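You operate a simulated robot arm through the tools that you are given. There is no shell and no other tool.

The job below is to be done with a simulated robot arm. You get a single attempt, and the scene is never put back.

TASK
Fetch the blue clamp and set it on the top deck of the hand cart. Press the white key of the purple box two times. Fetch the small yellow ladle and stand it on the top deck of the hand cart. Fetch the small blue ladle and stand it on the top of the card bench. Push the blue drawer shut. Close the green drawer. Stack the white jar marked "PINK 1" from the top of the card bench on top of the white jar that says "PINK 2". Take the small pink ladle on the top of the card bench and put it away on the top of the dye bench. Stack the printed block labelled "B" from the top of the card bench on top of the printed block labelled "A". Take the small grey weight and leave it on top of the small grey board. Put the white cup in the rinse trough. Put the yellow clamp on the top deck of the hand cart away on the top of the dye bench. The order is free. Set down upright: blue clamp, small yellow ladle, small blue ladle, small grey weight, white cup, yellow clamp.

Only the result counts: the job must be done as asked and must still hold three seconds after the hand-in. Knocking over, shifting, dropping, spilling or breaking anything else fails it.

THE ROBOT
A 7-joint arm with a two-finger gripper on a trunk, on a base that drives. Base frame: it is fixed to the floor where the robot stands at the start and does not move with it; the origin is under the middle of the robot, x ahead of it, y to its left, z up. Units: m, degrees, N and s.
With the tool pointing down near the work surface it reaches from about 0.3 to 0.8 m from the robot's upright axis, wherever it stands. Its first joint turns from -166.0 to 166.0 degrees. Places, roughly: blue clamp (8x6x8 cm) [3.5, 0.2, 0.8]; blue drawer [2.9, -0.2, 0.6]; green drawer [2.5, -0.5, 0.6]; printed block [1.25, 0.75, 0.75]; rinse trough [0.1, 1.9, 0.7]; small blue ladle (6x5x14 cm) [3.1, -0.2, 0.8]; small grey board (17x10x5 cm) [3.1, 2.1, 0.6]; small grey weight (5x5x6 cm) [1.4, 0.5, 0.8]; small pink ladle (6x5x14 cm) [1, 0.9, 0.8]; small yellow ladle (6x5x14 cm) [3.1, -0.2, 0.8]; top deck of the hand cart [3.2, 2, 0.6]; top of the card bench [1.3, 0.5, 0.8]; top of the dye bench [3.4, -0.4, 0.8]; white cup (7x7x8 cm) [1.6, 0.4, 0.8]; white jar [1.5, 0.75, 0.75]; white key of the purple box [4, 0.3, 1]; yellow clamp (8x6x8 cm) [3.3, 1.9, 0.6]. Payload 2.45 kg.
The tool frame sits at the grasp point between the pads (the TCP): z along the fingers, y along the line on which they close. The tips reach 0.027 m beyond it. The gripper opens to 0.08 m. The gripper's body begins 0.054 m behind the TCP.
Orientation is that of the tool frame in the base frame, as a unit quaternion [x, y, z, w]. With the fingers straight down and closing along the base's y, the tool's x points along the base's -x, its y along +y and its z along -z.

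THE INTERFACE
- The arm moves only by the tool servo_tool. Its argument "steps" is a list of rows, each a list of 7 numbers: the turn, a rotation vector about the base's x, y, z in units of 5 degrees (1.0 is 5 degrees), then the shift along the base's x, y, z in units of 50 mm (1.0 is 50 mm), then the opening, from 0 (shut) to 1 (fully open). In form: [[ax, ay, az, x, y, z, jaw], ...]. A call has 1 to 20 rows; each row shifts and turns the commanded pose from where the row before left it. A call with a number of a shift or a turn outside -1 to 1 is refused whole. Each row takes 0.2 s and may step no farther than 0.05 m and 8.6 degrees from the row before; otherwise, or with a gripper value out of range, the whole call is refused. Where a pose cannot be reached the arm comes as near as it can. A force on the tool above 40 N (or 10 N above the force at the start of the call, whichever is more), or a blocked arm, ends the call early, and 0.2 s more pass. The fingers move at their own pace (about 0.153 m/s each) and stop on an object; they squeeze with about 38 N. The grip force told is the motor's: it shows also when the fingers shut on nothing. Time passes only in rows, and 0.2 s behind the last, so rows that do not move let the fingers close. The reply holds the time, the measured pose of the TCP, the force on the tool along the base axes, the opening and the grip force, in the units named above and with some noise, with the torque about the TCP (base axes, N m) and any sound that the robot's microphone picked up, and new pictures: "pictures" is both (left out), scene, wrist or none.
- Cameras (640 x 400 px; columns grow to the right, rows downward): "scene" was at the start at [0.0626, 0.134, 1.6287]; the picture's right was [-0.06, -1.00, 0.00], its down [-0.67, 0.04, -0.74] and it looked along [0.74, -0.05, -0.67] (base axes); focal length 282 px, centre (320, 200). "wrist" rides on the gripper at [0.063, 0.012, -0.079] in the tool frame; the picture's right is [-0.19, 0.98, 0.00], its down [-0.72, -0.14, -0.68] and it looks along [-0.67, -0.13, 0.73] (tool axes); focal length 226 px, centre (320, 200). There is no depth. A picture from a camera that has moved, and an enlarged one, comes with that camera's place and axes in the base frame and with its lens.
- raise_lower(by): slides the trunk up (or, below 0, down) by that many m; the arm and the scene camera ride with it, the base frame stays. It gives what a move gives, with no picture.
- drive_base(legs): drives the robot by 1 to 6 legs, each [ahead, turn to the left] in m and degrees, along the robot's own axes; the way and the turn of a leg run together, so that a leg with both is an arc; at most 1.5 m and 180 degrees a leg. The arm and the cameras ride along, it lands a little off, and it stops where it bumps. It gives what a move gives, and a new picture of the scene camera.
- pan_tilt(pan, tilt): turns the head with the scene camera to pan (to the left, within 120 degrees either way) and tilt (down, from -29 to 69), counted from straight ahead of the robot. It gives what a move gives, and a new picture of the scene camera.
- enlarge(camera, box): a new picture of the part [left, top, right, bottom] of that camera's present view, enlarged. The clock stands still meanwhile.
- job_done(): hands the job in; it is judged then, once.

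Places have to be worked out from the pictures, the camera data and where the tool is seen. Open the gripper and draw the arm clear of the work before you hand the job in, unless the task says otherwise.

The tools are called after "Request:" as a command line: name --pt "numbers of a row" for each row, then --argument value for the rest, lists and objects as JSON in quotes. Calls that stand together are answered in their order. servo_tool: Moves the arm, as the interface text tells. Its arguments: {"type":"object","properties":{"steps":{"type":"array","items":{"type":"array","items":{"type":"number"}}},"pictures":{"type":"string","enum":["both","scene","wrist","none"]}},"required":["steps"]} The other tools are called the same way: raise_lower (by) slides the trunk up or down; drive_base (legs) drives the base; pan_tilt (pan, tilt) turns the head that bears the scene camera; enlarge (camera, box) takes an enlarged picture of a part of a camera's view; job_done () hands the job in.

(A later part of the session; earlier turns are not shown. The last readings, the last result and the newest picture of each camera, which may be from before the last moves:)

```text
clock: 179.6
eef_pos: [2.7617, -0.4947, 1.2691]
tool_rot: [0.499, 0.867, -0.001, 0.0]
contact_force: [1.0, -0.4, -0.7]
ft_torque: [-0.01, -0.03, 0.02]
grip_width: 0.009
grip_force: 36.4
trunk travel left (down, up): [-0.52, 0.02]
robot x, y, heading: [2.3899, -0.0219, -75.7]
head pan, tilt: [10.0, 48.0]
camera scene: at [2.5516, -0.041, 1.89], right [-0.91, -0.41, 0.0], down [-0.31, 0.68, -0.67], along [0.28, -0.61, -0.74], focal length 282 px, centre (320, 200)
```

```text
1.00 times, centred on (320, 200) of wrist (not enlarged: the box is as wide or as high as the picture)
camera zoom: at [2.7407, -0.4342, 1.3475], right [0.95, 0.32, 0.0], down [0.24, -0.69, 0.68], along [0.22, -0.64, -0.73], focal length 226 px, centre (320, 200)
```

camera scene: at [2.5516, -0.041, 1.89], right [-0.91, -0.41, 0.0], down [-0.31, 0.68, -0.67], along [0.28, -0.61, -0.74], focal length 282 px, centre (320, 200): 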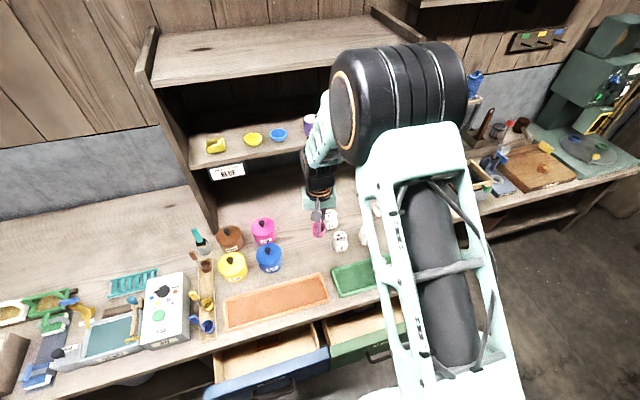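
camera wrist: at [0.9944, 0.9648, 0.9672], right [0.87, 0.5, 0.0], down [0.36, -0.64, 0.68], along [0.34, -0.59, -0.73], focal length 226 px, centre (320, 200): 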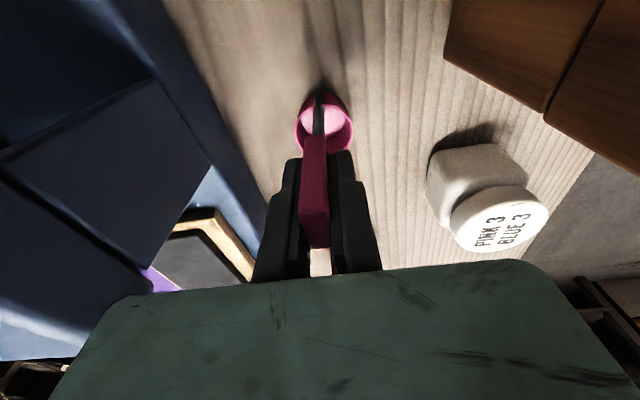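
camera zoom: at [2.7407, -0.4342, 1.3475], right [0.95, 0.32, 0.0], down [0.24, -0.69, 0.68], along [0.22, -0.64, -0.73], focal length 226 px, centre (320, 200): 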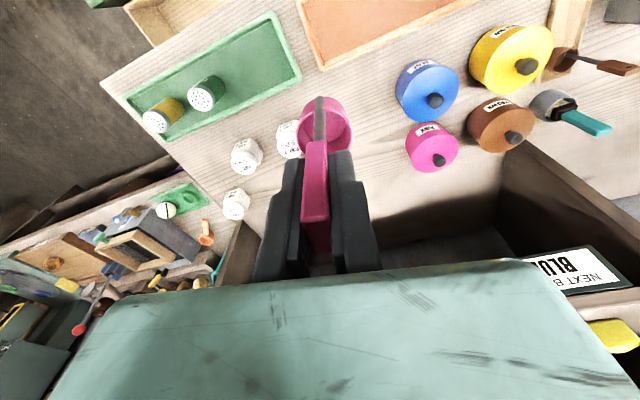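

Free gap between jars and pots measured. I lower the trunk, extend to (2.857, −0.658), and look.

Request:
raise_lower --by -0.2

Request:
servo_tool --pt "0 0 0 0.477 -0.816 0 0" --pt "0 0 0 0.477 -0.816 0 0" --pt "0 0 0 0.477 -0.816 0 0" --pt "0 0 0 0.477 -0.816 0 0" --pt "0 0 0 0 0 0 0"

Request:
enlarge --camera "scene" --box '[220, 160, 400, 290]'

```text
clock: 181.8
eef_pos: [2.7628, -0.4944, 1.0686]
tool_rot: [0.499, 0.867, 0.0, 0.0]
contact_force: [0.0, 0.1, -0.3]
ft_torque: [0.02, -0.01, 0.01]
grip_width: 0.009
grip_force: 37.0
trunk travel left (down, up): [-0.32, 0.22]
robot x, y, heading: [2.3899, -0.0207, -75.7]
head pan, tilt: [10.0, 48.0]
```

```text
clock: 183.0
eef_pos: [2.8574, -0.6578, 1.0687]
tool_rot: [0.499, 0.867, 0.0, 0.0]
contact_force: [0.2, -0.7, 0.2]
ft_torque: [0.01, -0.01, 0.0]
grip_width: 0.009
grip_force: 37.0
trunk travel left (down, up): [-0.32, 0.22]
robot x, y, heading: [2.3918, -0.0224, -75.6]
head pan, tilt: [10.0, 48.0]
camera scene: at [2.5513, -0.0405, 1.6901], right [-0.91, -0.41, 0.0], down [-0.31, 0.68, -0.67], along [0.28, -0.61, -0.74], focal length 282 px, centre (320, 200)
camera wrist: at [2.8357, -0.5967, 1.1485], right [0.95, 0.32, 0.0], down [0.24, -0.69, 0.68], along [0.22, -0.64, -0.73], focal length 226 px, centre (320, 200)
```

scene: 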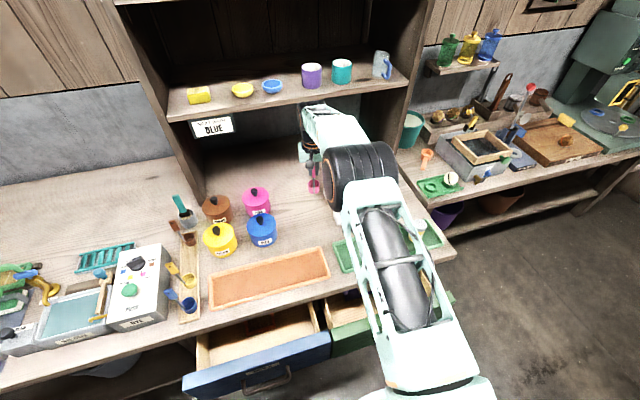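
wrist: 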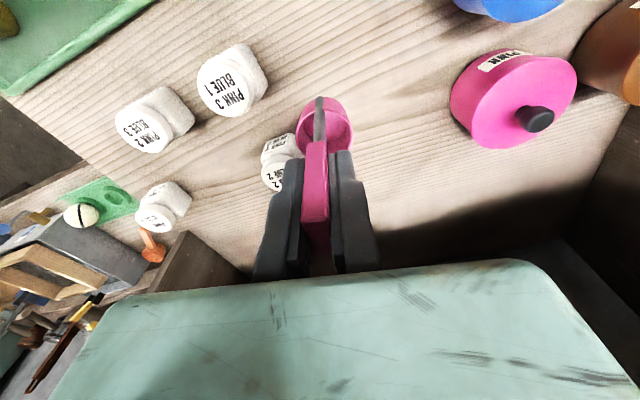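

```text
3.08 times, centred on (310, 225) of scene
camera zoom: at [2.5513, -0.0405, 1.6901], right [-0.91, -0.41, 0.0], down [-0.31, 0.68, -0.67], along [0.28, -0.61, -0.74], focal length 868 px, centre (351, 123)
```

zoom: 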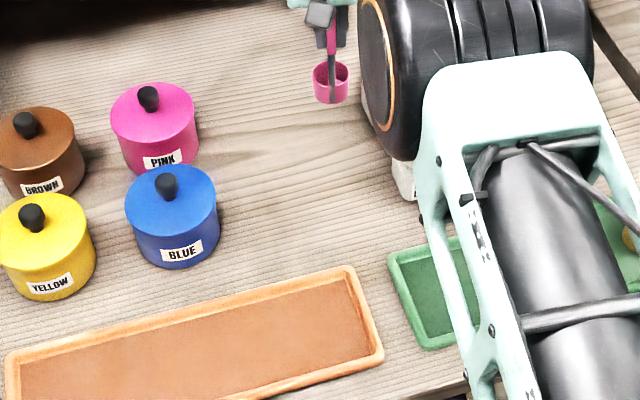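

The spot below is clear. I descend toward the bench, then step to contact.

Request:
servo_tool --pt "0 0 0 0.2 0.2 -0.8 0" --pt "0 0 0 0 0 -0.8 0" --pt "0 0 0 0 0 -0.8 0" --pt "0 0 0 0 0 -0.5 0" --pt "0 0 0 0 0 0 0"

Request:
enlarge --camera "scene" --box '[220, 160, 400, 290]'

```text
clock: 184.2
eef_pos: [2.8659, -0.6487, 0.9213]
tool_rot: [0.5, 0.866, 0.0, 0.0]
contact_force: [0.3, 0.3, 0.1]
ft_torque: [0.03, -0.01, 0.03]
grip_width: 0.009
grip_force: 36.8
trunk travel left (down, up): [-0.32, 0.22]
robot x, y, heading: [2.3878, -0.0227, -75.8]
head pan, tilt: [10.0, 48.0]
camera scene: at [2.5516, -0.041, 1.69], right [-0.91, -0.41, 0.0], down [-0.31, 0.68, -0.67], along [0.28, -0.61, -0.74], focal length 282 px, centre (320, 200)
camera wrist: at [2.8438, -0.5875, 1.0026], right [0.95, 0.32, 0.0], down [0.24, -0.69, 0.68], along [0.22, -0.64, -0.73], focal length 226 px, centre (320, 200)
```

scene: 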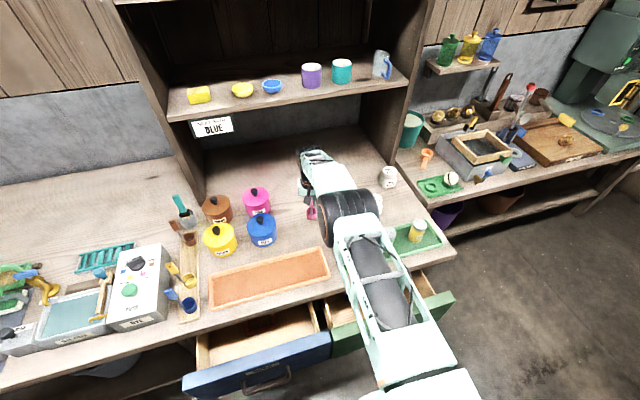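
wrist: 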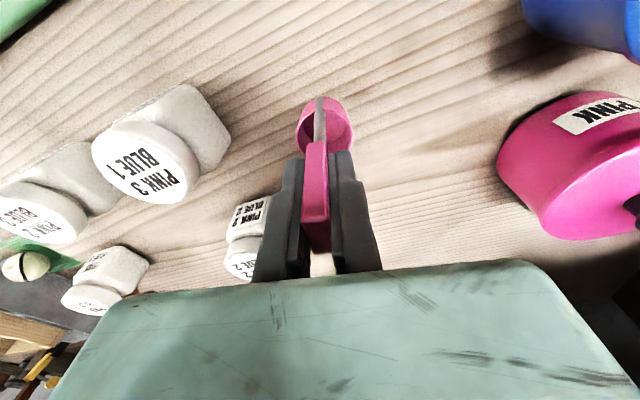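

```text
3.08 times, centred on (310, 225) of scene
camera zoom: at [2.5516, -0.041, 1.69], right [-0.91, -0.41, 0.0], down [-0.31, 0.68, -0.67], along [0.28, -0.61, -0.74], focal length 868 px, centre (351, 123)
```

zoom: 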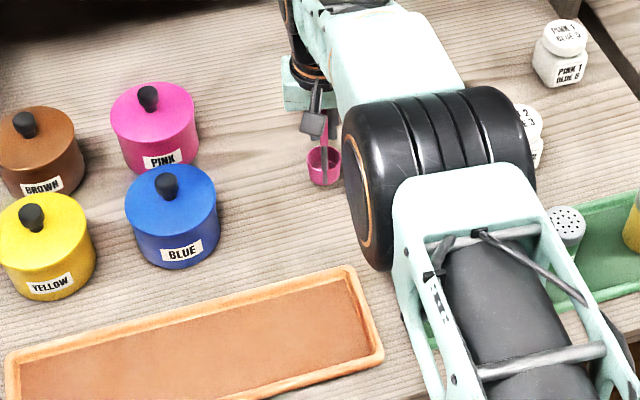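

The ladle hangs just above the bench, well clear. I step down to contact.

Request:
servo_tool --pt "0 0 0 0 0 -0.2 0" --pt "0 0 0 0 0 -0.2 0" --pt "0 0 0 0 0 -0.1 0" --pt "0 0 0 0 0 0 0" --pictures "none"

Request:
servo_tool --pt "0 0 0 0 0 -0.06 0" --pt "0 0 0 0 0 -0.06 0" --pt "0 0 0 0 0 0 0" --pictures "none"

```text
clock: 185.2
eef_pos: [2.8678, -0.6478, 0.9023]
tool_rot: [0.498, 0.867, -0.001, 0.004]
contact_force: [1.4, -0.3, 35.7]
ft_torque: [-0.37, -0.23, 0.01]
grip_width: 0.009
grip_force: 36.4
trunk travel left (down, up): [-0.32, 0.22]
robot x, y, heading: [2.3897, -0.0211, -75.6]
head pan, tilt: [10.0, 48.0]
```

```text
clock: 186.0
eef_pos: [2.8654, -0.6483, 0.8977]
tool_rot: [0.5, 0.866, -0.002, 0.003]
contact_force: [-0.1, 0.1, 38.0]
ft_torque: [-0.13, -0.09, 0.0]
grip_width: 0.0089
grip_force: 36.5
trunk travel left (down, up): [-0.32, 0.22]
robot x, y, heading: [2.3892, -0.0209, -75.5]
head pan, tilt: [10.0, 48.0]
```

Contact reached (dye bench top ≈0.80). I relieve the pressure and open.

Request:
servo_tool --pt "0 0 0 0 0 0.12 0" --pt "0 0 0 0 0 0 0" --pictures "none"

Request:
servo_tool --pt "0 0 0 0 0 0 0.3" --pt "0 0 0 0 0 0 0.5" --pt "0 0 0 0 0 0 0.5"

```text
clock: 186.6
eef_pos: [2.8661, -0.6461, 0.8977]
tool_rot: [0.5, 0.866, 0.001, -0.001]
contact_force: [0.5, -0.5, 9.7]
ft_torque: [-0.09, -0.06, 0.02]
grip_width: 0.0088
grip_force: 36.3
trunk travel left (down, up): [-0.32, 0.22]
robot x, y, heading: [2.3909, -0.0196, -75.5]
head pan, tilt: [10.0, 48.0]
```

```text
clock: 187.4
eef_pos: [2.867, -0.6483, 0.899]
tool_rot: [0.499, 0.867, 0.0, 0.0]
contact_force: [-0.2, -0.5, 0.2]
ft_torque: [0.02, 0.03, -0.03]
grip_width: 0.0402
grip_force: 0.1
trunk travel left (down, up): [-0.32, 0.22]
robot x, y, heading: [2.3881, -0.022, -75.5]
head pan, tilt: [10.0, 48.0]
camera scene: at [2.5517, -0.0409, 1.69], right [-0.91, -0.41, 0.0], down [-0.31, 0.68, -0.67], along [0.28, -0.61, -0.74], focal length 282 px, centre (320, 200)
camera wrist: at [2.8454, -0.5869, 0.9775], right [0.95, 0.32, 0.0], down [0.24, -0.69, 0.68], along [0.22, -0.64, -0.73], focal length 226 px, centre (320, 200)
```

scene: 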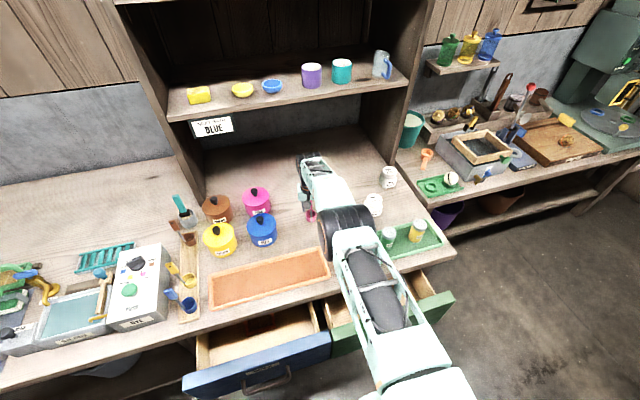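
wrist: 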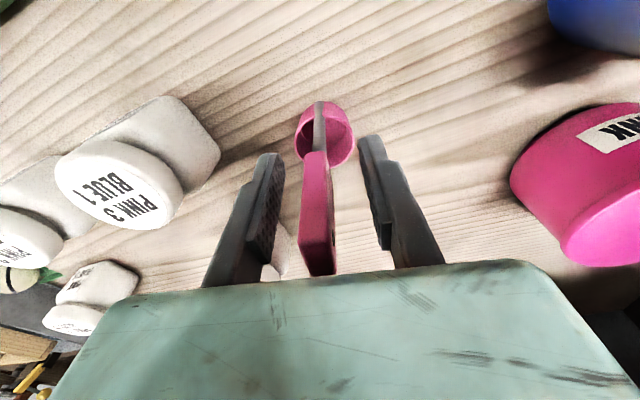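

The ladle stands free. I rise straight up, then retract.

Request:
servo_tool --pt "0 0 0 0 0 0.5 0.5" --pt "0 0 0 0 0 1 0.5" --pt "0 0 0 0 0 1 0.5" --pt "0 0 0 0 0 0.8 0.5" --pt "0 0 0 -0.6 0.75 0 0.5" --pt "0 0 0 -0.6 0.75 0 0.5" --pt "0 0 0 -0.6 0.75 0 0.5" --pt "0 0 0 -0.6 0.75 0 0.5"

Request:
enlarge --camera "scene" --box '[220, 160, 400, 290]'

```text
clock: 189.2
eef_pos: [2.7457, -0.4966, 1.0636]
tool_rot: [0.499, 0.867, 0.0, 0.001]
contact_force: [-0.6, -0.7, -0.1]
ft_torque: [-0.01, 0.02, -0.02]
grip_width: 0.0399
grip_force: 0.1
trunk travel left (down, up): [-0.32, 0.22]
robot x, y, heading: [2.3914, -0.0193, -75.9]
head pan, tilt: [10.0, 48.0]
camera scene: at [2.5508, -0.0399, 1.6901], right [-0.91, -0.41, 0.0], down [-0.31, 0.68, -0.67], along [0.28, -0.61, -0.74], focal length 282 px, centre (320, 200)
camera wrist: at [2.7255, -0.4351, 1.1435], right [0.95, 0.32, 0.0], down [0.24, -0.69, 0.68], along [0.22, -0.65, -0.73], focal length 226 px, centre (320, 200)
```

scene: 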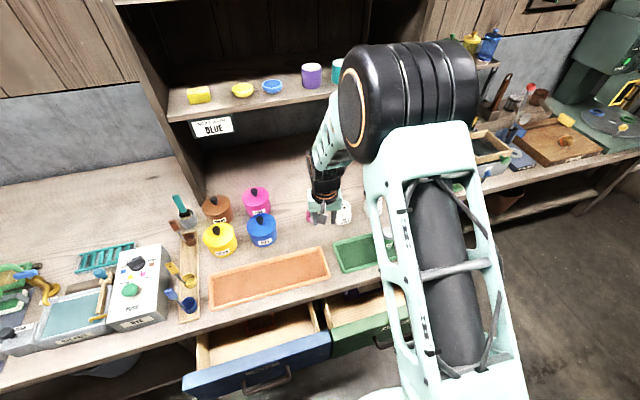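
wrist: 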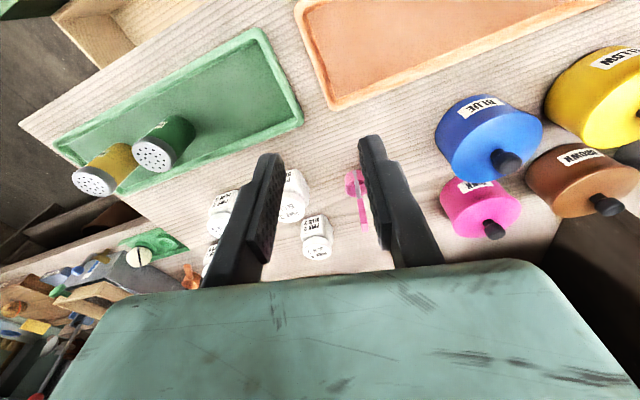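

```text
3.08 times, centred on (310, 225) of scene
camera zoom: at [2.5508, -0.0399, 1.6901], right [-0.91, -0.41, 0.0], down [-0.31, 0.68, -0.67], along [0.28, -0.61, -0.74], focal length 868 px, centre (351, 123)
```

zoom: 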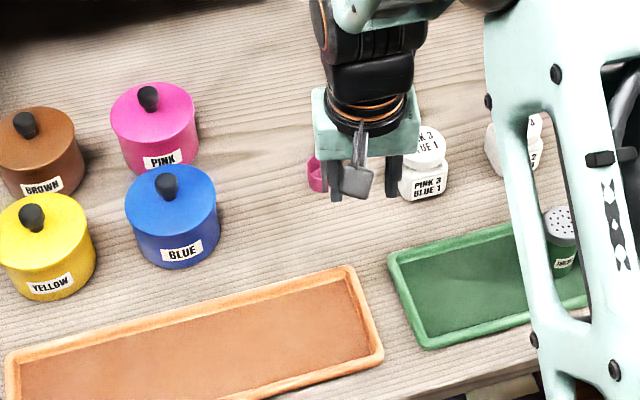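

The pink ladle stands well. Next the drawers: I back off a little facing the bench squarely so that I can push the drawer fronts with a tilted closed gripper.

Request:
drive_base --legs '[[0, 26.7], [-0.165, 0]]'

Request:
pan_tilt --pan -15 --tilt 55

```text
clock: 191.8
eef_pos: [2.8626, -0.206, 1.0651]
tool_rot: [0.281, 0.96, 0.001, 0.001]
contact_force: [0.3, 0.1, -0.7]
ft_torque: [0.03, 0.03, 0.02]
grip_width: 0.0401
grip_force: 0.1
trunk travel left (down, up): [-0.32, 0.22]
robot x, y, heading: [2.3246, 0.0524, -48.7]
head pan, tilt: [10.0, 48.0]
stopped in leg 2: the robot was blocked; the commanded pose is now the measured one
camera scene: at [2.4789, 0.1075, 1.6899], right [-0.62, -0.78, 0.0], down [-0.58, 0.46, -0.67], along [0.52, -0.42, -0.74], focal length 282 px, centre (320, 200)
```

scene: 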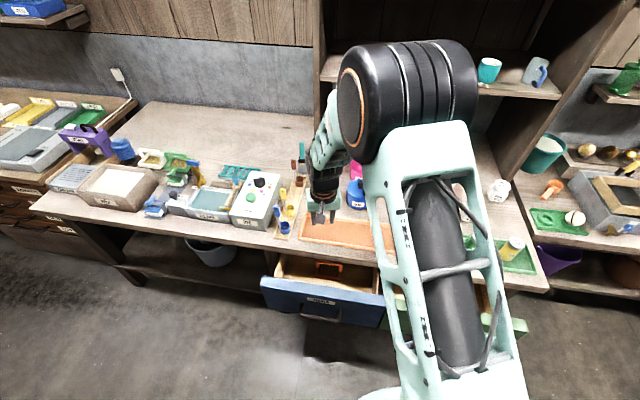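

```text
clock: 192.7
eef_pos: [2.863, -0.2052, 1.0643]
tool_rot: [0.28, 0.96, 0.0, 0.002]
contact_force: [0.2, -0.2, 0.1]
ft_torque: [0.0, 0.01, 0.02]
grip_width: 0.0402
grip_force: 0.0
trunk travel left (down, up): [-0.32, 0.22]
robot x, y, heading: [2.3242, 0.0504, -48.5]
head pan, tilt: [-15.0, 55.0]
camera scene: at [2.4485, 0.0931, 1.6808], right [-0.89, -0.45, 0.0], down [-0.37, 0.73, -0.57], along [0.26, -0.51, -0.82], focal length 282 px, centre (320, 200)
```

scene: 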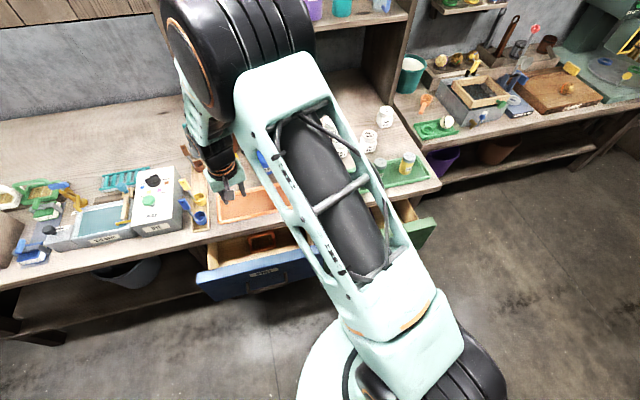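

The reverse was stopped by the card bench corner behind me, so the base is longer at the rear than thought. I move forward off it and sideways to u≈2.05, then back off there; then check the card bench.

Request:
drive_base --legs '[[0.06, 0], [0, 89.5], [0.27, 0], [0, -90], [-0.2, 0]]'

Request:
pan_tilt --pan -118 --tilt 40

```text
clock: 204.2
eef_pos: [2.9713, 0.0625, 1.0661]
tool_rot: [0.294, 0.956, -0.001, 0.002]
contact_force: [-0.2, 0.8, -0.5]
ft_torque: [-0.02, 0.0, 0.04]
grip_width: 0.04
grip_force: 0.0
trunk travel left (down, up): [-0.32, 0.22]
robot x, y, heading: [2.4391, 0.3317, -50.1]
head pan, tilt: [-15.0, 55.0]
camera scene: at [2.5644, 0.3718, 1.6808], right [-0.91, -0.42, 0.0], down [-0.34, 0.74, -0.57], along [0.24, -0.52, -0.82], focal length 282 px, centre (320, 200)
```

scene: 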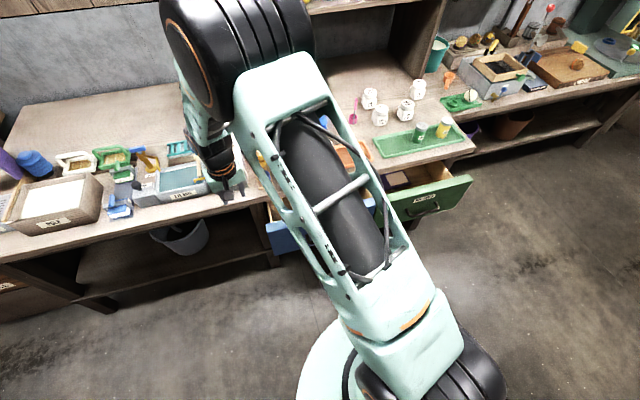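

```text
clock: 206.0
eef_pos: [2.9705, 0.0615, 1.0664]
tool_rot: [0.293, 0.956, 0.001, 0.001]
contact_force: [0.1, -0.1, -0.5]
ft_torque: [0.03, -0.03, 0.01]
grip_width: 0.0399
grip_force: 0.0
trunk travel left (down, up): [-0.32, 0.22]
robot x, y, heading: [2.4457, 0.3334, -49.9]
head pan, tilt: [-118.0, 40.0]
camera scene: at [2.4515, 0.4188, 1.7015], right [-0.21, 0.98, 0.0], down [0.63, 0.13, -0.77], along [-0.75, -0.16, -0.64], focal length 282 px, centre (320, 200)
```

scene: 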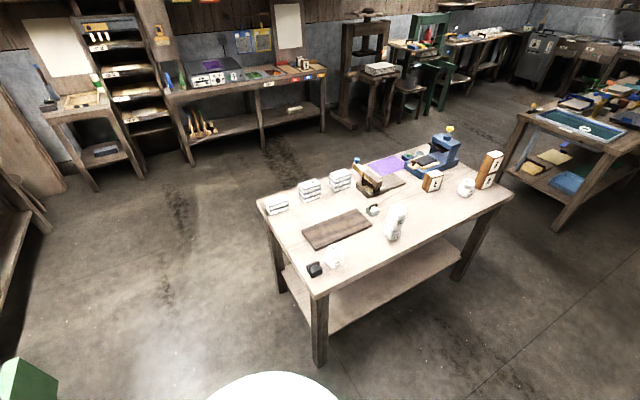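

The card bench and its stacks are undisturbed. I look at the drawer fronts.

Request:
pan_tilt --pan -20 --tilt 48

Request:
enlarge --camera "scene" --box '[240, 130, 500, 300]'

```text
clock: 207.8
eef_pos: [2.971, 0.0621, 1.0653]
tool_rot: [0.293, 0.956, 0.001, 0.001]
contact_force: [0.2, 0.4, -0.7]
ft_torque: [0.01, 0.04, -0.03]
grip_width: 0.0398
grip_force: 0.1
trunk travel left (down, up): [-0.32, 0.22]
robot x, y, heading: [2.4412, 0.3326, -49.9]
head pan, tilt: [-20.0, 48.0]
camera scene: at [2.5614, 0.3622, 1.69], right [-0.94, -0.34, 0.0], down [-0.25, 0.7, -0.67], along [0.23, -0.63, -0.74], focal length 282 px, centre (320, 200)
```

scene: 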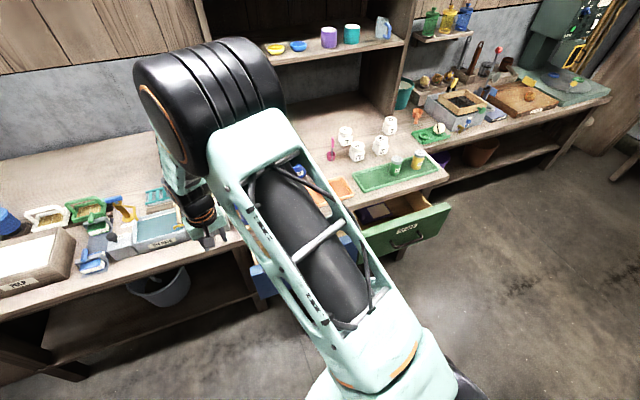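

```text
2.35 times, centred on (370, 215) of scene
camera zoom: at [2.5614, 0.3622, 1.69], right [-0.94, -0.34, 0.0], down [-0.25, 0.7, -0.67], along [0.23, -0.63, -0.74], focal length 664 px, centre (202, 165)
```

zoom: 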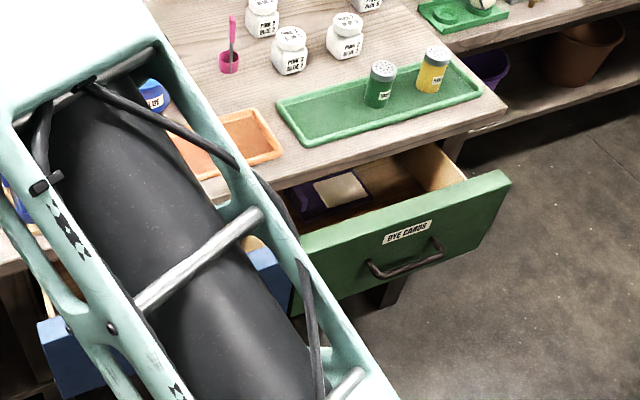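

Green drawer front is at w≈−1.97, spanning z≈0.5–0.75 with the handle low, so I will push its upper part with a closed, forward-tilted gripper. First I position and tilt the tool in free space.

Request:
servo_tool --pt "0 0 0 -0.79 -0.37 0 0" --pt "0 0 0 -0.79 -0.37 0 0" --pt "0 0 0 -0.79 -0.37 0 0" --pt "0 0 0 -0.79 -0.37 0 0" --pt "0 0 0 -0.79 -0.37 0 0" --pt "0 0 0 -0.79 -0.37 0 0" --pt "-0.755 -0.656 0 0 0 0 0" --pt "-0.755 -0.656 0 0 0 0 0" --pt "-0.755 -0.656 0 0 0 0 0" --pt "-0.755 -0.656 0 0 0 0 0" --pt "-0.755 -0.656 0 0 0 0 0" --pt "-0.755 -0.656 0 0 0 0 0" --pt "-0.755 -0.656 0 0 0 0 0" --pt "-0.755 -0.656 0 0 0 0 0" --pt "-0.755 -0.656 0 0 0 0 0" --pt "-0.755 -0.656 0 0 0 0 0"

Request:
raise_lower --by -0.3

Request:
pan_tilt --pan 15 --tilt 50

Request:
enlarge --camera "wrist" --box '[0, 0, 640, 400]'

```text
clock: 211.2
eef_pos: [2.7339, -0.0506, 1.0653]
tool_rot: [0.265, 0.866, -0.223, 0.36]
contact_force: [0.2, -0.4, 0.1]
ft_torque: [0.02, 0.04, -0.04]
grip_width: 0.0002
grip_force: 29.7
trunk travel left (down, up): [-0.32, 0.22]
robot x, y, heading: [2.4403, 0.3327, -50.1]
head pan, tilt: [-20.0, 48.0]
camera scene: at [2.5614, 0.362, 1.69], right [-0.94, -0.34, 0.0], down [-0.25, 0.7, -0.67], along [0.23, -0.63, -0.74], focal length 282 px, centre (320, 200)
camera wrist: at [2.6624, 0.0237, 1.0673], right [0.72, 0.69, -0.05], down [0.0, 0.07, 1.0], along [0.69, -0.72, 0.05], focal length 226 px, centre (320, 200)
```

scene: 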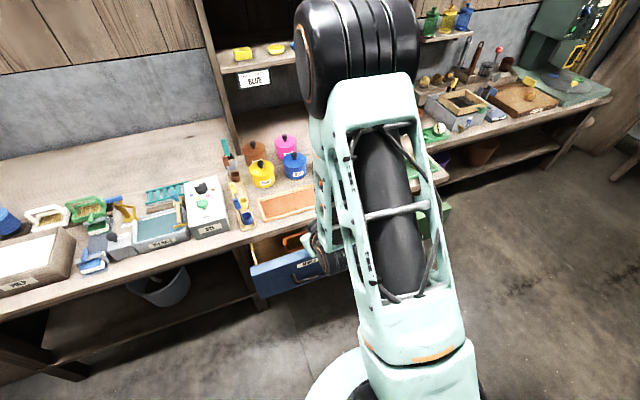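
wrist: 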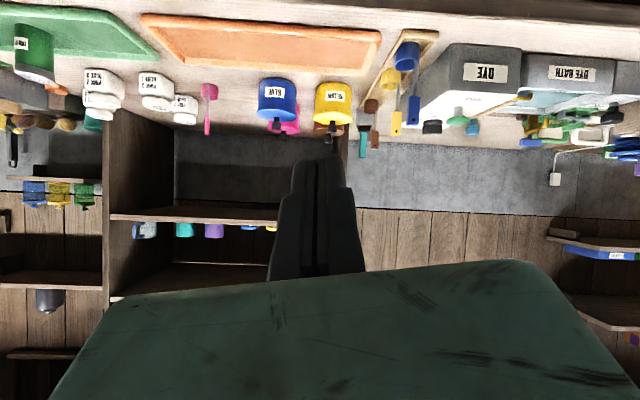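

```text
clock: 214.2
eef_pos: [2.733, -0.0503, 0.7662]
tool_rot: [0.266, 0.867, -0.223, 0.359]
contact_force: [-0.2, 0.5, 0.4]
ft_torque: [-0.03, 0.01, -0.03]
grip_width: 0.0
grip_force: 29.7
trunk travel left (down, up): [-0.02, 0.52]
robot x, y, heading: [2.4389, 0.3366, -50.1]
head pan, tilt: [-20.0, 48.0]
```

```text
clock: 215.2
eef_pos: [2.7337, -0.0489, 0.7658]
tool_rot: [0.266, 0.866, -0.223, 0.36]
contact_force: [-0.4, -0.5, 0.0]
ft_torque: [0.02, 0.02, -0.01]
grip_width: 0.0
grip_force: 30.0
trunk travel left (down, up): [-0.02, 0.52]
robot x, y, heading: [2.4384, 0.3337, -50.1]
head pan, tilt: [15.0, 50.0]
camera scene: at [2.5974, 0.392, 1.3873], right [-0.58, -0.82, 0.0], down [-0.63, 0.44, -0.64], along [0.53, -0.37, -0.77], focal length 282 px, centre (320, 200)
```

scene: 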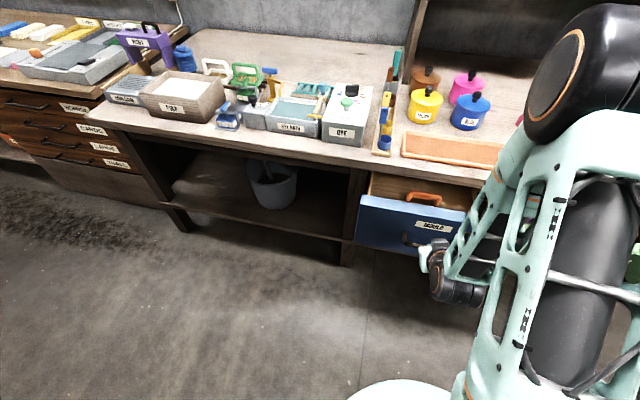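

```text
1.00 times, centred on (320, 200) of wrist (not enlarged: the box is as wide or as high as the picture)
camera zoom: at [2.6623, 0.0239, 0.7674], right [0.72, 0.69, -0.05], down [0.0, 0.07, 1.0], along [0.69, -0.72, 0.05], focal length 226 px, centre (320, 200)
```

zoom: 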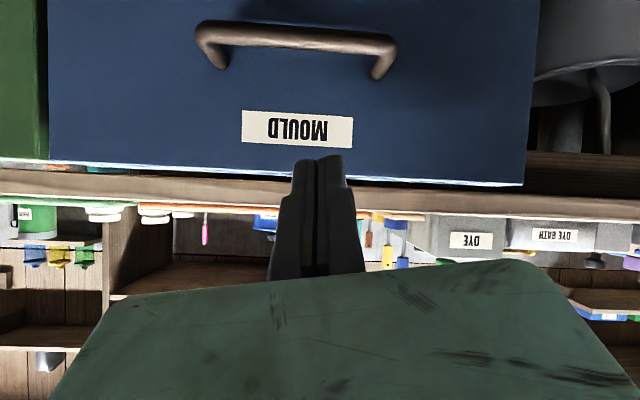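

The wrist camera looks straight at the blue drawer front; label at z≈0.70, handle ≈0.61. I lower the tip to ~0.675 and push toward −w.

Request:
servo_tool --pt "0 0 0 0 0 -0.8 0" --pt "0 0 0 0 0 -0.66 0" --pt "0 0 0 0.4 -0.46 0 0" --pt "0 0 0 0.4 -0.46 0 0" --pt "0 0 0 0.4 -0.46 0 0"

```text
clock: 216.4
eef_pos: [2.7939, -0.1183, 0.6932]
tool_rot: [0.265, 0.867, -0.222, 0.359]
contact_force: [0.0, 0.5, -0.7]
ft_torque: [-0.02, 0.0, -0.03]
grip_width: 0.0
grip_force: 29.8
trunk travel left (down, up): [-0.02, 0.52]
robot x, y, heading: [2.4422, 0.3331, -49.9]
head pan, tilt: [15.0, 50.0]
camera scene: at [2.5973, 0.3922, 1.3873], right [-0.58, -0.82, 0.0], down [-0.63, 0.44, -0.64], along [0.53, -0.37, -0.77], focal length 282 px, centre (320, 200)
camera wrist: at [2.723, -0.0446, 0.694], right [0.72, 0.69, -0.05], down [0.0, 0.07, 1.0], along [0.69, -0.72, 0.05], focal length 226 px, centre (320, 200)
```

scene: 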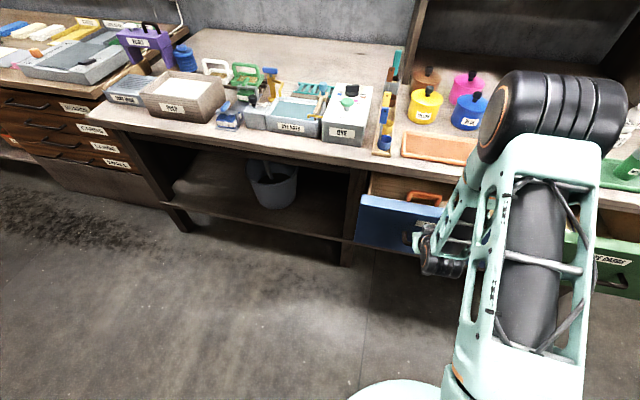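
wrist: 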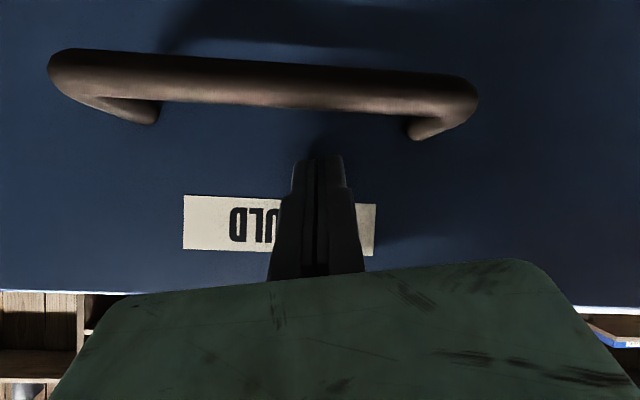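

Tip is just short of the panel, above the handle. I push on.

Request:
servo_tool --pt "0 0 0 0.27 -0.31 0 0" --pt "0 0 0 0.27 -0.31 0 0" --pt "0 0 0 0.27 -0.31 0 0" --pt "0 0 0 0.27 -0.31 0 0" --pt "0 0 0 0 0 0 0"

```text
clock: 217.6
eef_pos: [2.8468, -0.1802, 0.6945]
tool_rot: [0.266, 0.866, -0.224, 0.359]
contact_force: [-0.4, -0.5, -0.1]
ft_torque: [0.05, -0.02, 0.03]
grip_width: 0.0
grip_force: 30.3
trunk travel left (down, up): [-0.02, 0.52]
robot x, y, heading: [2.44, 0.3323, -50.2]
head pan, tilt: [15.0, 50.0]
camera scene: at [2.5976, 0.3919, 1.3873], right [-0.58, -0.82, 0.0], down [-0.63, 0.44, -0.64], along [0.53, -0.37, -0.77], focal length 282 px, centre (320, 200)
camera wrist: at [2.7759, -0.107, 0.6948], right [0.72, 0.69, -0.05], down [0.0, 0.07, 1.0], along [0.69, -0.72, 0.05], focal length 226 px, centre (320, 200)
```

scene: 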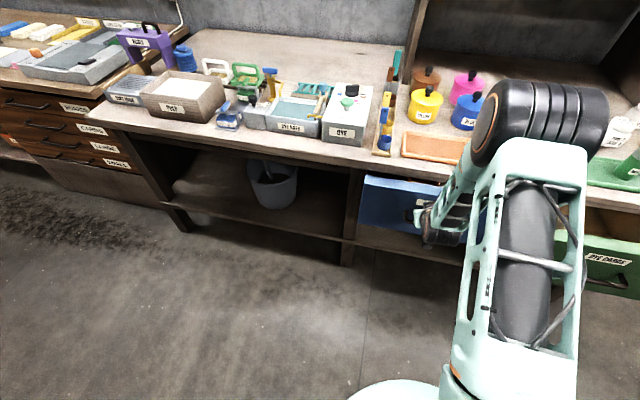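
wrist: 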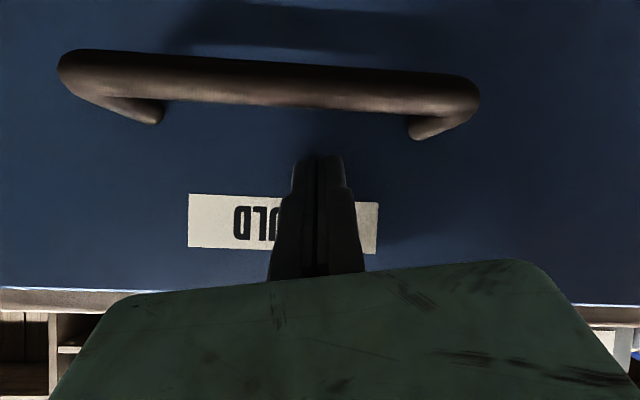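

The drawer moves along. I keep pushing in smaller steps until it stops.

Request:
servo_tool --pt "0 0 0 0.16 -0.185 0 0" --pt "0 0 0 0.16 -0.185 0 0" --pt "0 0 0 0.16 -0.185 0 0" --pt "0 0 0 0.16 -0.185 0 0" --pt "0 0 0 0.16 -0.185 0 0" --pt "0 0 0 0 0 0 0"

```text
clock: 219.0
eef_pos: [2.8864, -0.224, 0.693]
tool_rot: [0.266, 0.867, -0.222, 0.358]
contact_force: [-15.2, 16.2, 5.1]
ft_torque: [0.0, -0.02, -0.21]
grip_width: 0.0
grip_force: 29.4
trunk travel left (down, up): [-0.02, 0.52]
robot x, y, heading: [2.4399, 0.3333, -50.0]
head pan, tilt: [15.0, 50.0]
camera scene: at [2.596, 0.3937, 1.3874], right [-0.58, -0.82, 0.0], down [-0.63, 0.44, -0.64], along [0.53, -0.37, -0.77], focal length 282 px, centre (320, 200)
camera wrist: at [2.8146, -0.1507, 0.6939], right [0.72, 0.69, -0.05], down [0.0, 0.07, 1.0], along [0.69, -0.72, 0.05], focal length 226 px, centre (320, 200)
```

scene: 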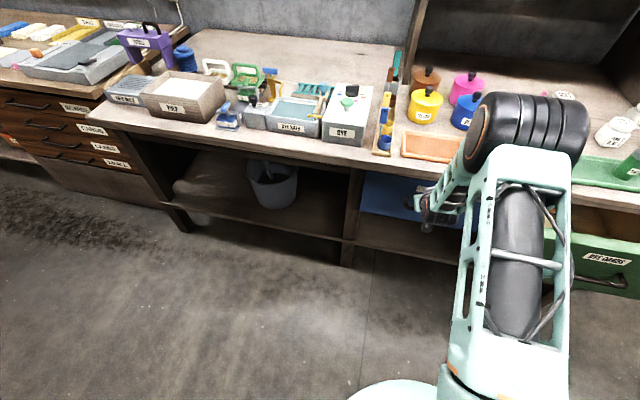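
wrist: 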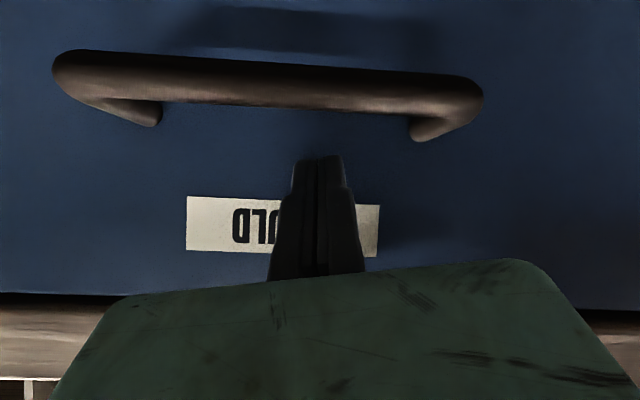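

Resistance of 22 N now; I push a few millimetres more to be sure it is at the stop.

Request:
servo_tool --pt "0 0 0 0.06 -0.07 0 0" --pt "0 0 0 0 0 0 0" --pictures "none"

Request:
servo_tool --pt "0 0 0 0.06 -0.07 0 0" --pt "0 0 0 0 0 0 0" --pictures "none"

```text
clock: 219.4
eef_pos: [2.8852, -0.2243, 0.6904]
tool_rot: [0.267, 0.868, -0.221, 0.355]
contact_force: [-10.0, 12.2, 6.9]
ft_torque: [-0.02, 0.0, -0.13]
grip_width: 0.0
grip_force: 29.4
trunk travel left (down, up): [-0.02, 0.52]
robot x, y, heading: [2.4407, 0.3332, -50.2]
head pan, tilt: [15.0, 50.0]
stopped in row 1: the force on the tool passed its limit at 46 N (the readings are from after the stop); the commanded pose is now the measured one
```

```text
clock: 219.8
eef_pos: [2.8852, -0.2244, 0.6876]
tool_rot: [0.266, 0.87, -0.218, 0.353]
contact_force: [-10.0, 12.8, 6.9]
ft_torque: [-0.09, -0.03, -0.13]
grip_width: 0.0
grip_force: 29.8
trunk travel left (down, up): [-0.02, 0.52]
robot x, y, heading: [2.4405, 0.331, -49.9]
head pan, tilt: [15.0, 50.0]
stopped in row 2: the force on the tool passed its limit at 45 N (the readings are from after the stop); the commanded pose is now the measured one
```

The blue drawer is at its stop. I retract, slide over to the green drawer at u≈1.72, and push it likewise.

Request:
servo_tool --pt "0 0 0 -0.4 0.46 0.1 0" --pt "0 0 0 -0.4 0.46 0 0" --pt "0 0 0 -0.4 0.46 0 0" --pt "0 0 0 -0.4 0.46 0 0" --pt "0 0 0 -0.4 0.46 0 0" --pt "0 0 0 -0.4 0.46 0 0" --pt "0 0 0 -0.669 -0.581 0 0" --pt "0 0 0 -0.669 -0.581 0 0" --pt "0 0 0 -0.669 -0.581 0 0" --pt "0 0 0 -0.669 -0.581 0 0" --pt "0 0 0 -0.669 -0.581 0 0" --pt "0 0 0 -0.669 -0.581 0 0" --pt "0 0 0 -0.669 -0.581 0 0"

```text
clock: 222.6
eef_pos: [2.53, -0.2914, 0.6934]
tool_rot: [0.266, 0.87, -0.219, 0.353]
contact_force: [-0.1, -0.5, -0.1]
ft_torque: [0.04, 0.04, 0.01]
grip_width: 0.0
grip_force: 29.9
trunk travel left (down, up): [-0.02, 0.52]
robot x, y, heading: [2.4387, 0.3332, -50.2]
head pan, tilt: [15.0, 50.0]
camera scene: at [2.597, 0.393, 1.3872], right [-0.58, -0.82, 0.0], down [-0.63, 0.44, -0.64], along [0.53, -0.37, -0.77], focal length 282 px, centre (320, 200)
camera wrist: at [2.4582, -0.2173, 0.6963], right [0.72, 0.69, -0.05], down [0.01, 0.06, 1.0], along [0.69, -0.72, 0.03], focal length 226 px, centre (320, 200)
```

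scene: 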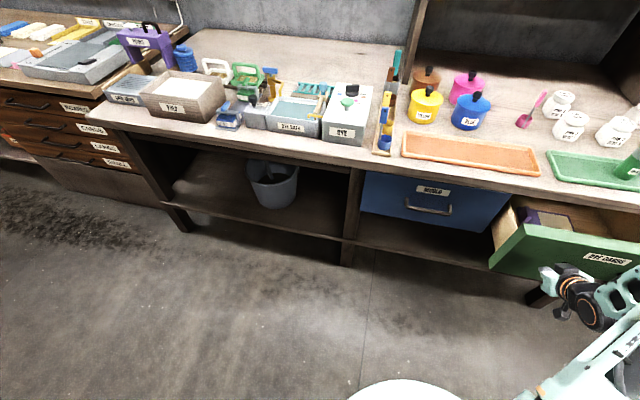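
wrist: 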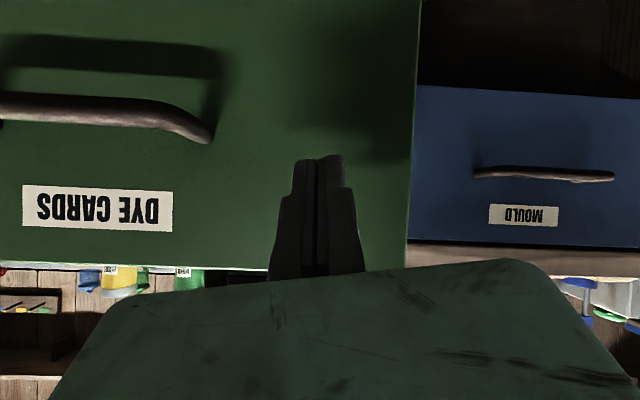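

Blue is shut flush. The tip is before the green panel's clear part; I push.

Request:
servo_tool --pt "0 0 0 0.27 -0.31 0 0" --pt "0 0 0 0.27 -0.31 0 0" --pt "0 0 0 0.27 -0.31 0 0" --pt "0 0 0 0.27 -0.31 0 0" --pt "0 0 0 0.27 -0.31 0 0" --pt "0 0 0 0.27 -0.31 0 0" --pt "0 0 0 0 0 0 0"

Request:
servo_tool --pt "0 0 0 0.13 -0.15 0 0" --pt "0 0 0 0.13 -0.15 0 0" --pt "0 0 0 0.13 -0.15 0 0" --pt "0 0 0 0.13 -0.15 0 0" --pt "0 0 0 0.13 -0.15 0 0" --pt "0 0 0 0.13 -0.15 0 0"

```text
clock: 224.2
eef_pos: [2.6144, -0.3847, 0.6945]
tool_rot: [0.267, 0.87, -0.219, 0.354]
contact_force: [-0.7, 0.1, 0.8]
ft_torque: [0.01, 0.01, -0.04]
grip_width: 0.0
grip_force: 29.5
trunk travel left (down, up): [-0.02, 0.52]
robot x, y, heading: [2.4395, 0.3342, -50.3]
head pan, tilt: [15.0, 50.0]
camera scene: at [2.5967, 0.3926, 1.3873], right [-0.58, -0.82, 0.0], down [-0.63, 0.44, -0.64], along [0.53, -0.37, -0.77], focal length 282 px, centre (320, 200)
camera wrist: at [2.5431, -0.3103, 0.6973], right [0.72, 0.69, -0.05], down [0.01, 0.06, 1.0], along [0.69, -0.72, 0.04], focal length 226 px, centre (320, 200)
```

scene: 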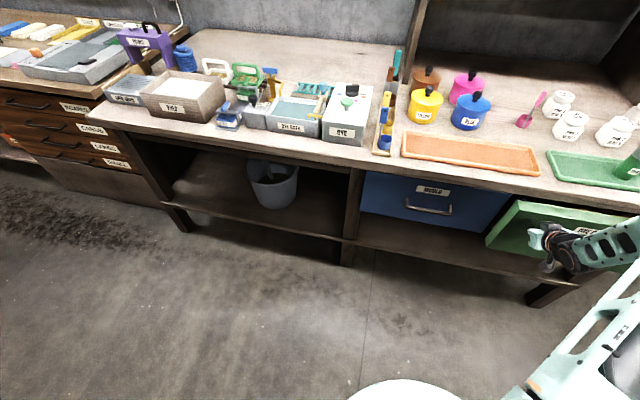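
wrist: 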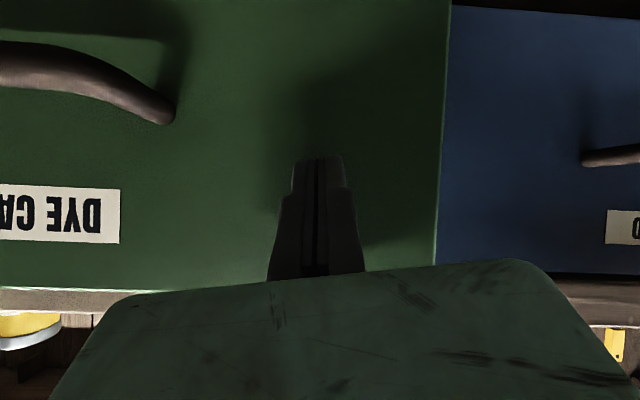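

```text
clock: 225.6
eef_pos: [2.6533, -0.4306, 0.6935]
tool_rot: [0.267, 0.869, -0.219, 0.354]
contact_force: [-0.5, 1.4, 1.2]
ft_torque: [0.0, -0.01, 0.01]
grip_width: 0.0
grip_force: 29.7
trunk travel left (down, up): [-0.02, 0.52]
robot x, y, heading: [2.4434, 0.3382, -50.0]
head pan, tilt: [15.0, 50.0]
camera scene: at [2.5966, 0.3929, 1.3873], right [-0.58, -0.82, 0.0], down [-0.63, 0.44, -0.64], along [0.53, -0.37, -0.77], focal length 282 px, centre (320, 200)
camera wrist: at [2.5824, -0.3553, 0.6964], right [0.72, 0.69, -0.05], down [0.01, 0.06, 1.0], along [0.69, -0.72, 0.04], focal length 226 px, centre (320, 200)
```

scene: 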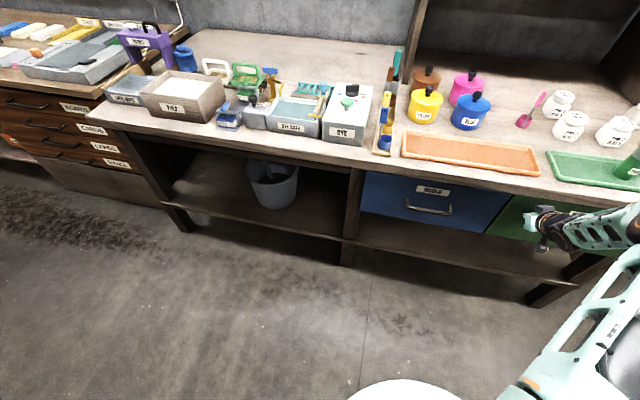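
wrist: 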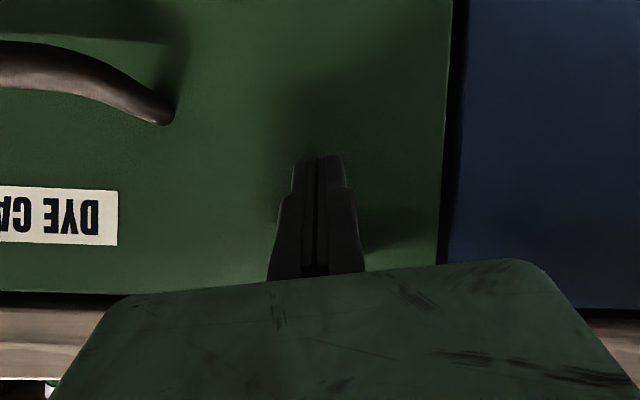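

Nearly flush with the blue one. A few more millimetres until it stops.

Request:
servo_tool --pt "0 0 0 0.06 -0.07 0 0" --pt "0 0 0 0.06 -0.07 0 0" --pt "0 0 0 0.06 -0.07 0 0" --pt "0 0 0 0.06 -0.07 0 0" --pictures "none"

Request:
servo_tool --pt "0 0 0 0.06 -0.07 0 0" --pt "0 0 0 0.06 -0.07 0 0" --pt "0 0 0 0 0 0 0" --pictures "wrist"

```text
clock: 226.1
eef_pos: [2.652, -0.4305, 0.6915]
tool_rot: [0.267, 0.871, -0.217, 0.35]
contact_force: [-7.5, 13.7, 5.5]
ft_torque: [-0.06, -0.05, -0.07]
grip_width: 0.0002
grip_force: 29.6
trunk travel left (down, up): [-0.02, 0.52]
robot x, y, heading: [2.4416, 0.3359, -50.2]
head pan, tilt: [15.0, 50.0]
stopped in row 2: the force on the tool passed its limit at 47 N (the readings are from after the stop); the commanded pose is now the measured one
```

```text
clock: 226.5
eef_pos: [2.6514, -0.4313, 0.6888]
tool_rot: [0.269, 0.871, -0.217, 0.348]
contact_force: [-7.5, 14.5, 5.4]
ft_torque: [-0.09, 0.0, -0.13]
grip_width: 0.0
grip_force: 29.2
trunk travel left (down, up): [-0.02, 0.52]
robot x, y, heading: [2.4384, 0.3354, -50.2]
head pan, tilt: [15.0, 50.0]
stopped in row 1: the force on the tool passed its limit at 48 N (the readings are from after the stop); the commanded pose is now the measured one
camera wrist: at [2.5812, -0.357, 0.6929], right [0.73, 0.68, -0.05], down [0.02, 0.05, 1.0], along [0.69, -0.73, 0.02], focal length 226 px, centre (320, 200)
```

wrist: 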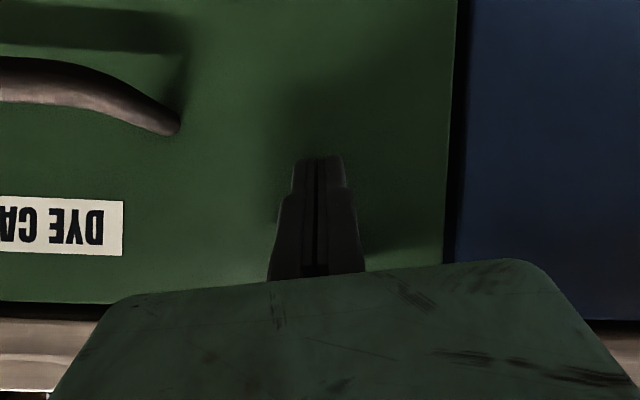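

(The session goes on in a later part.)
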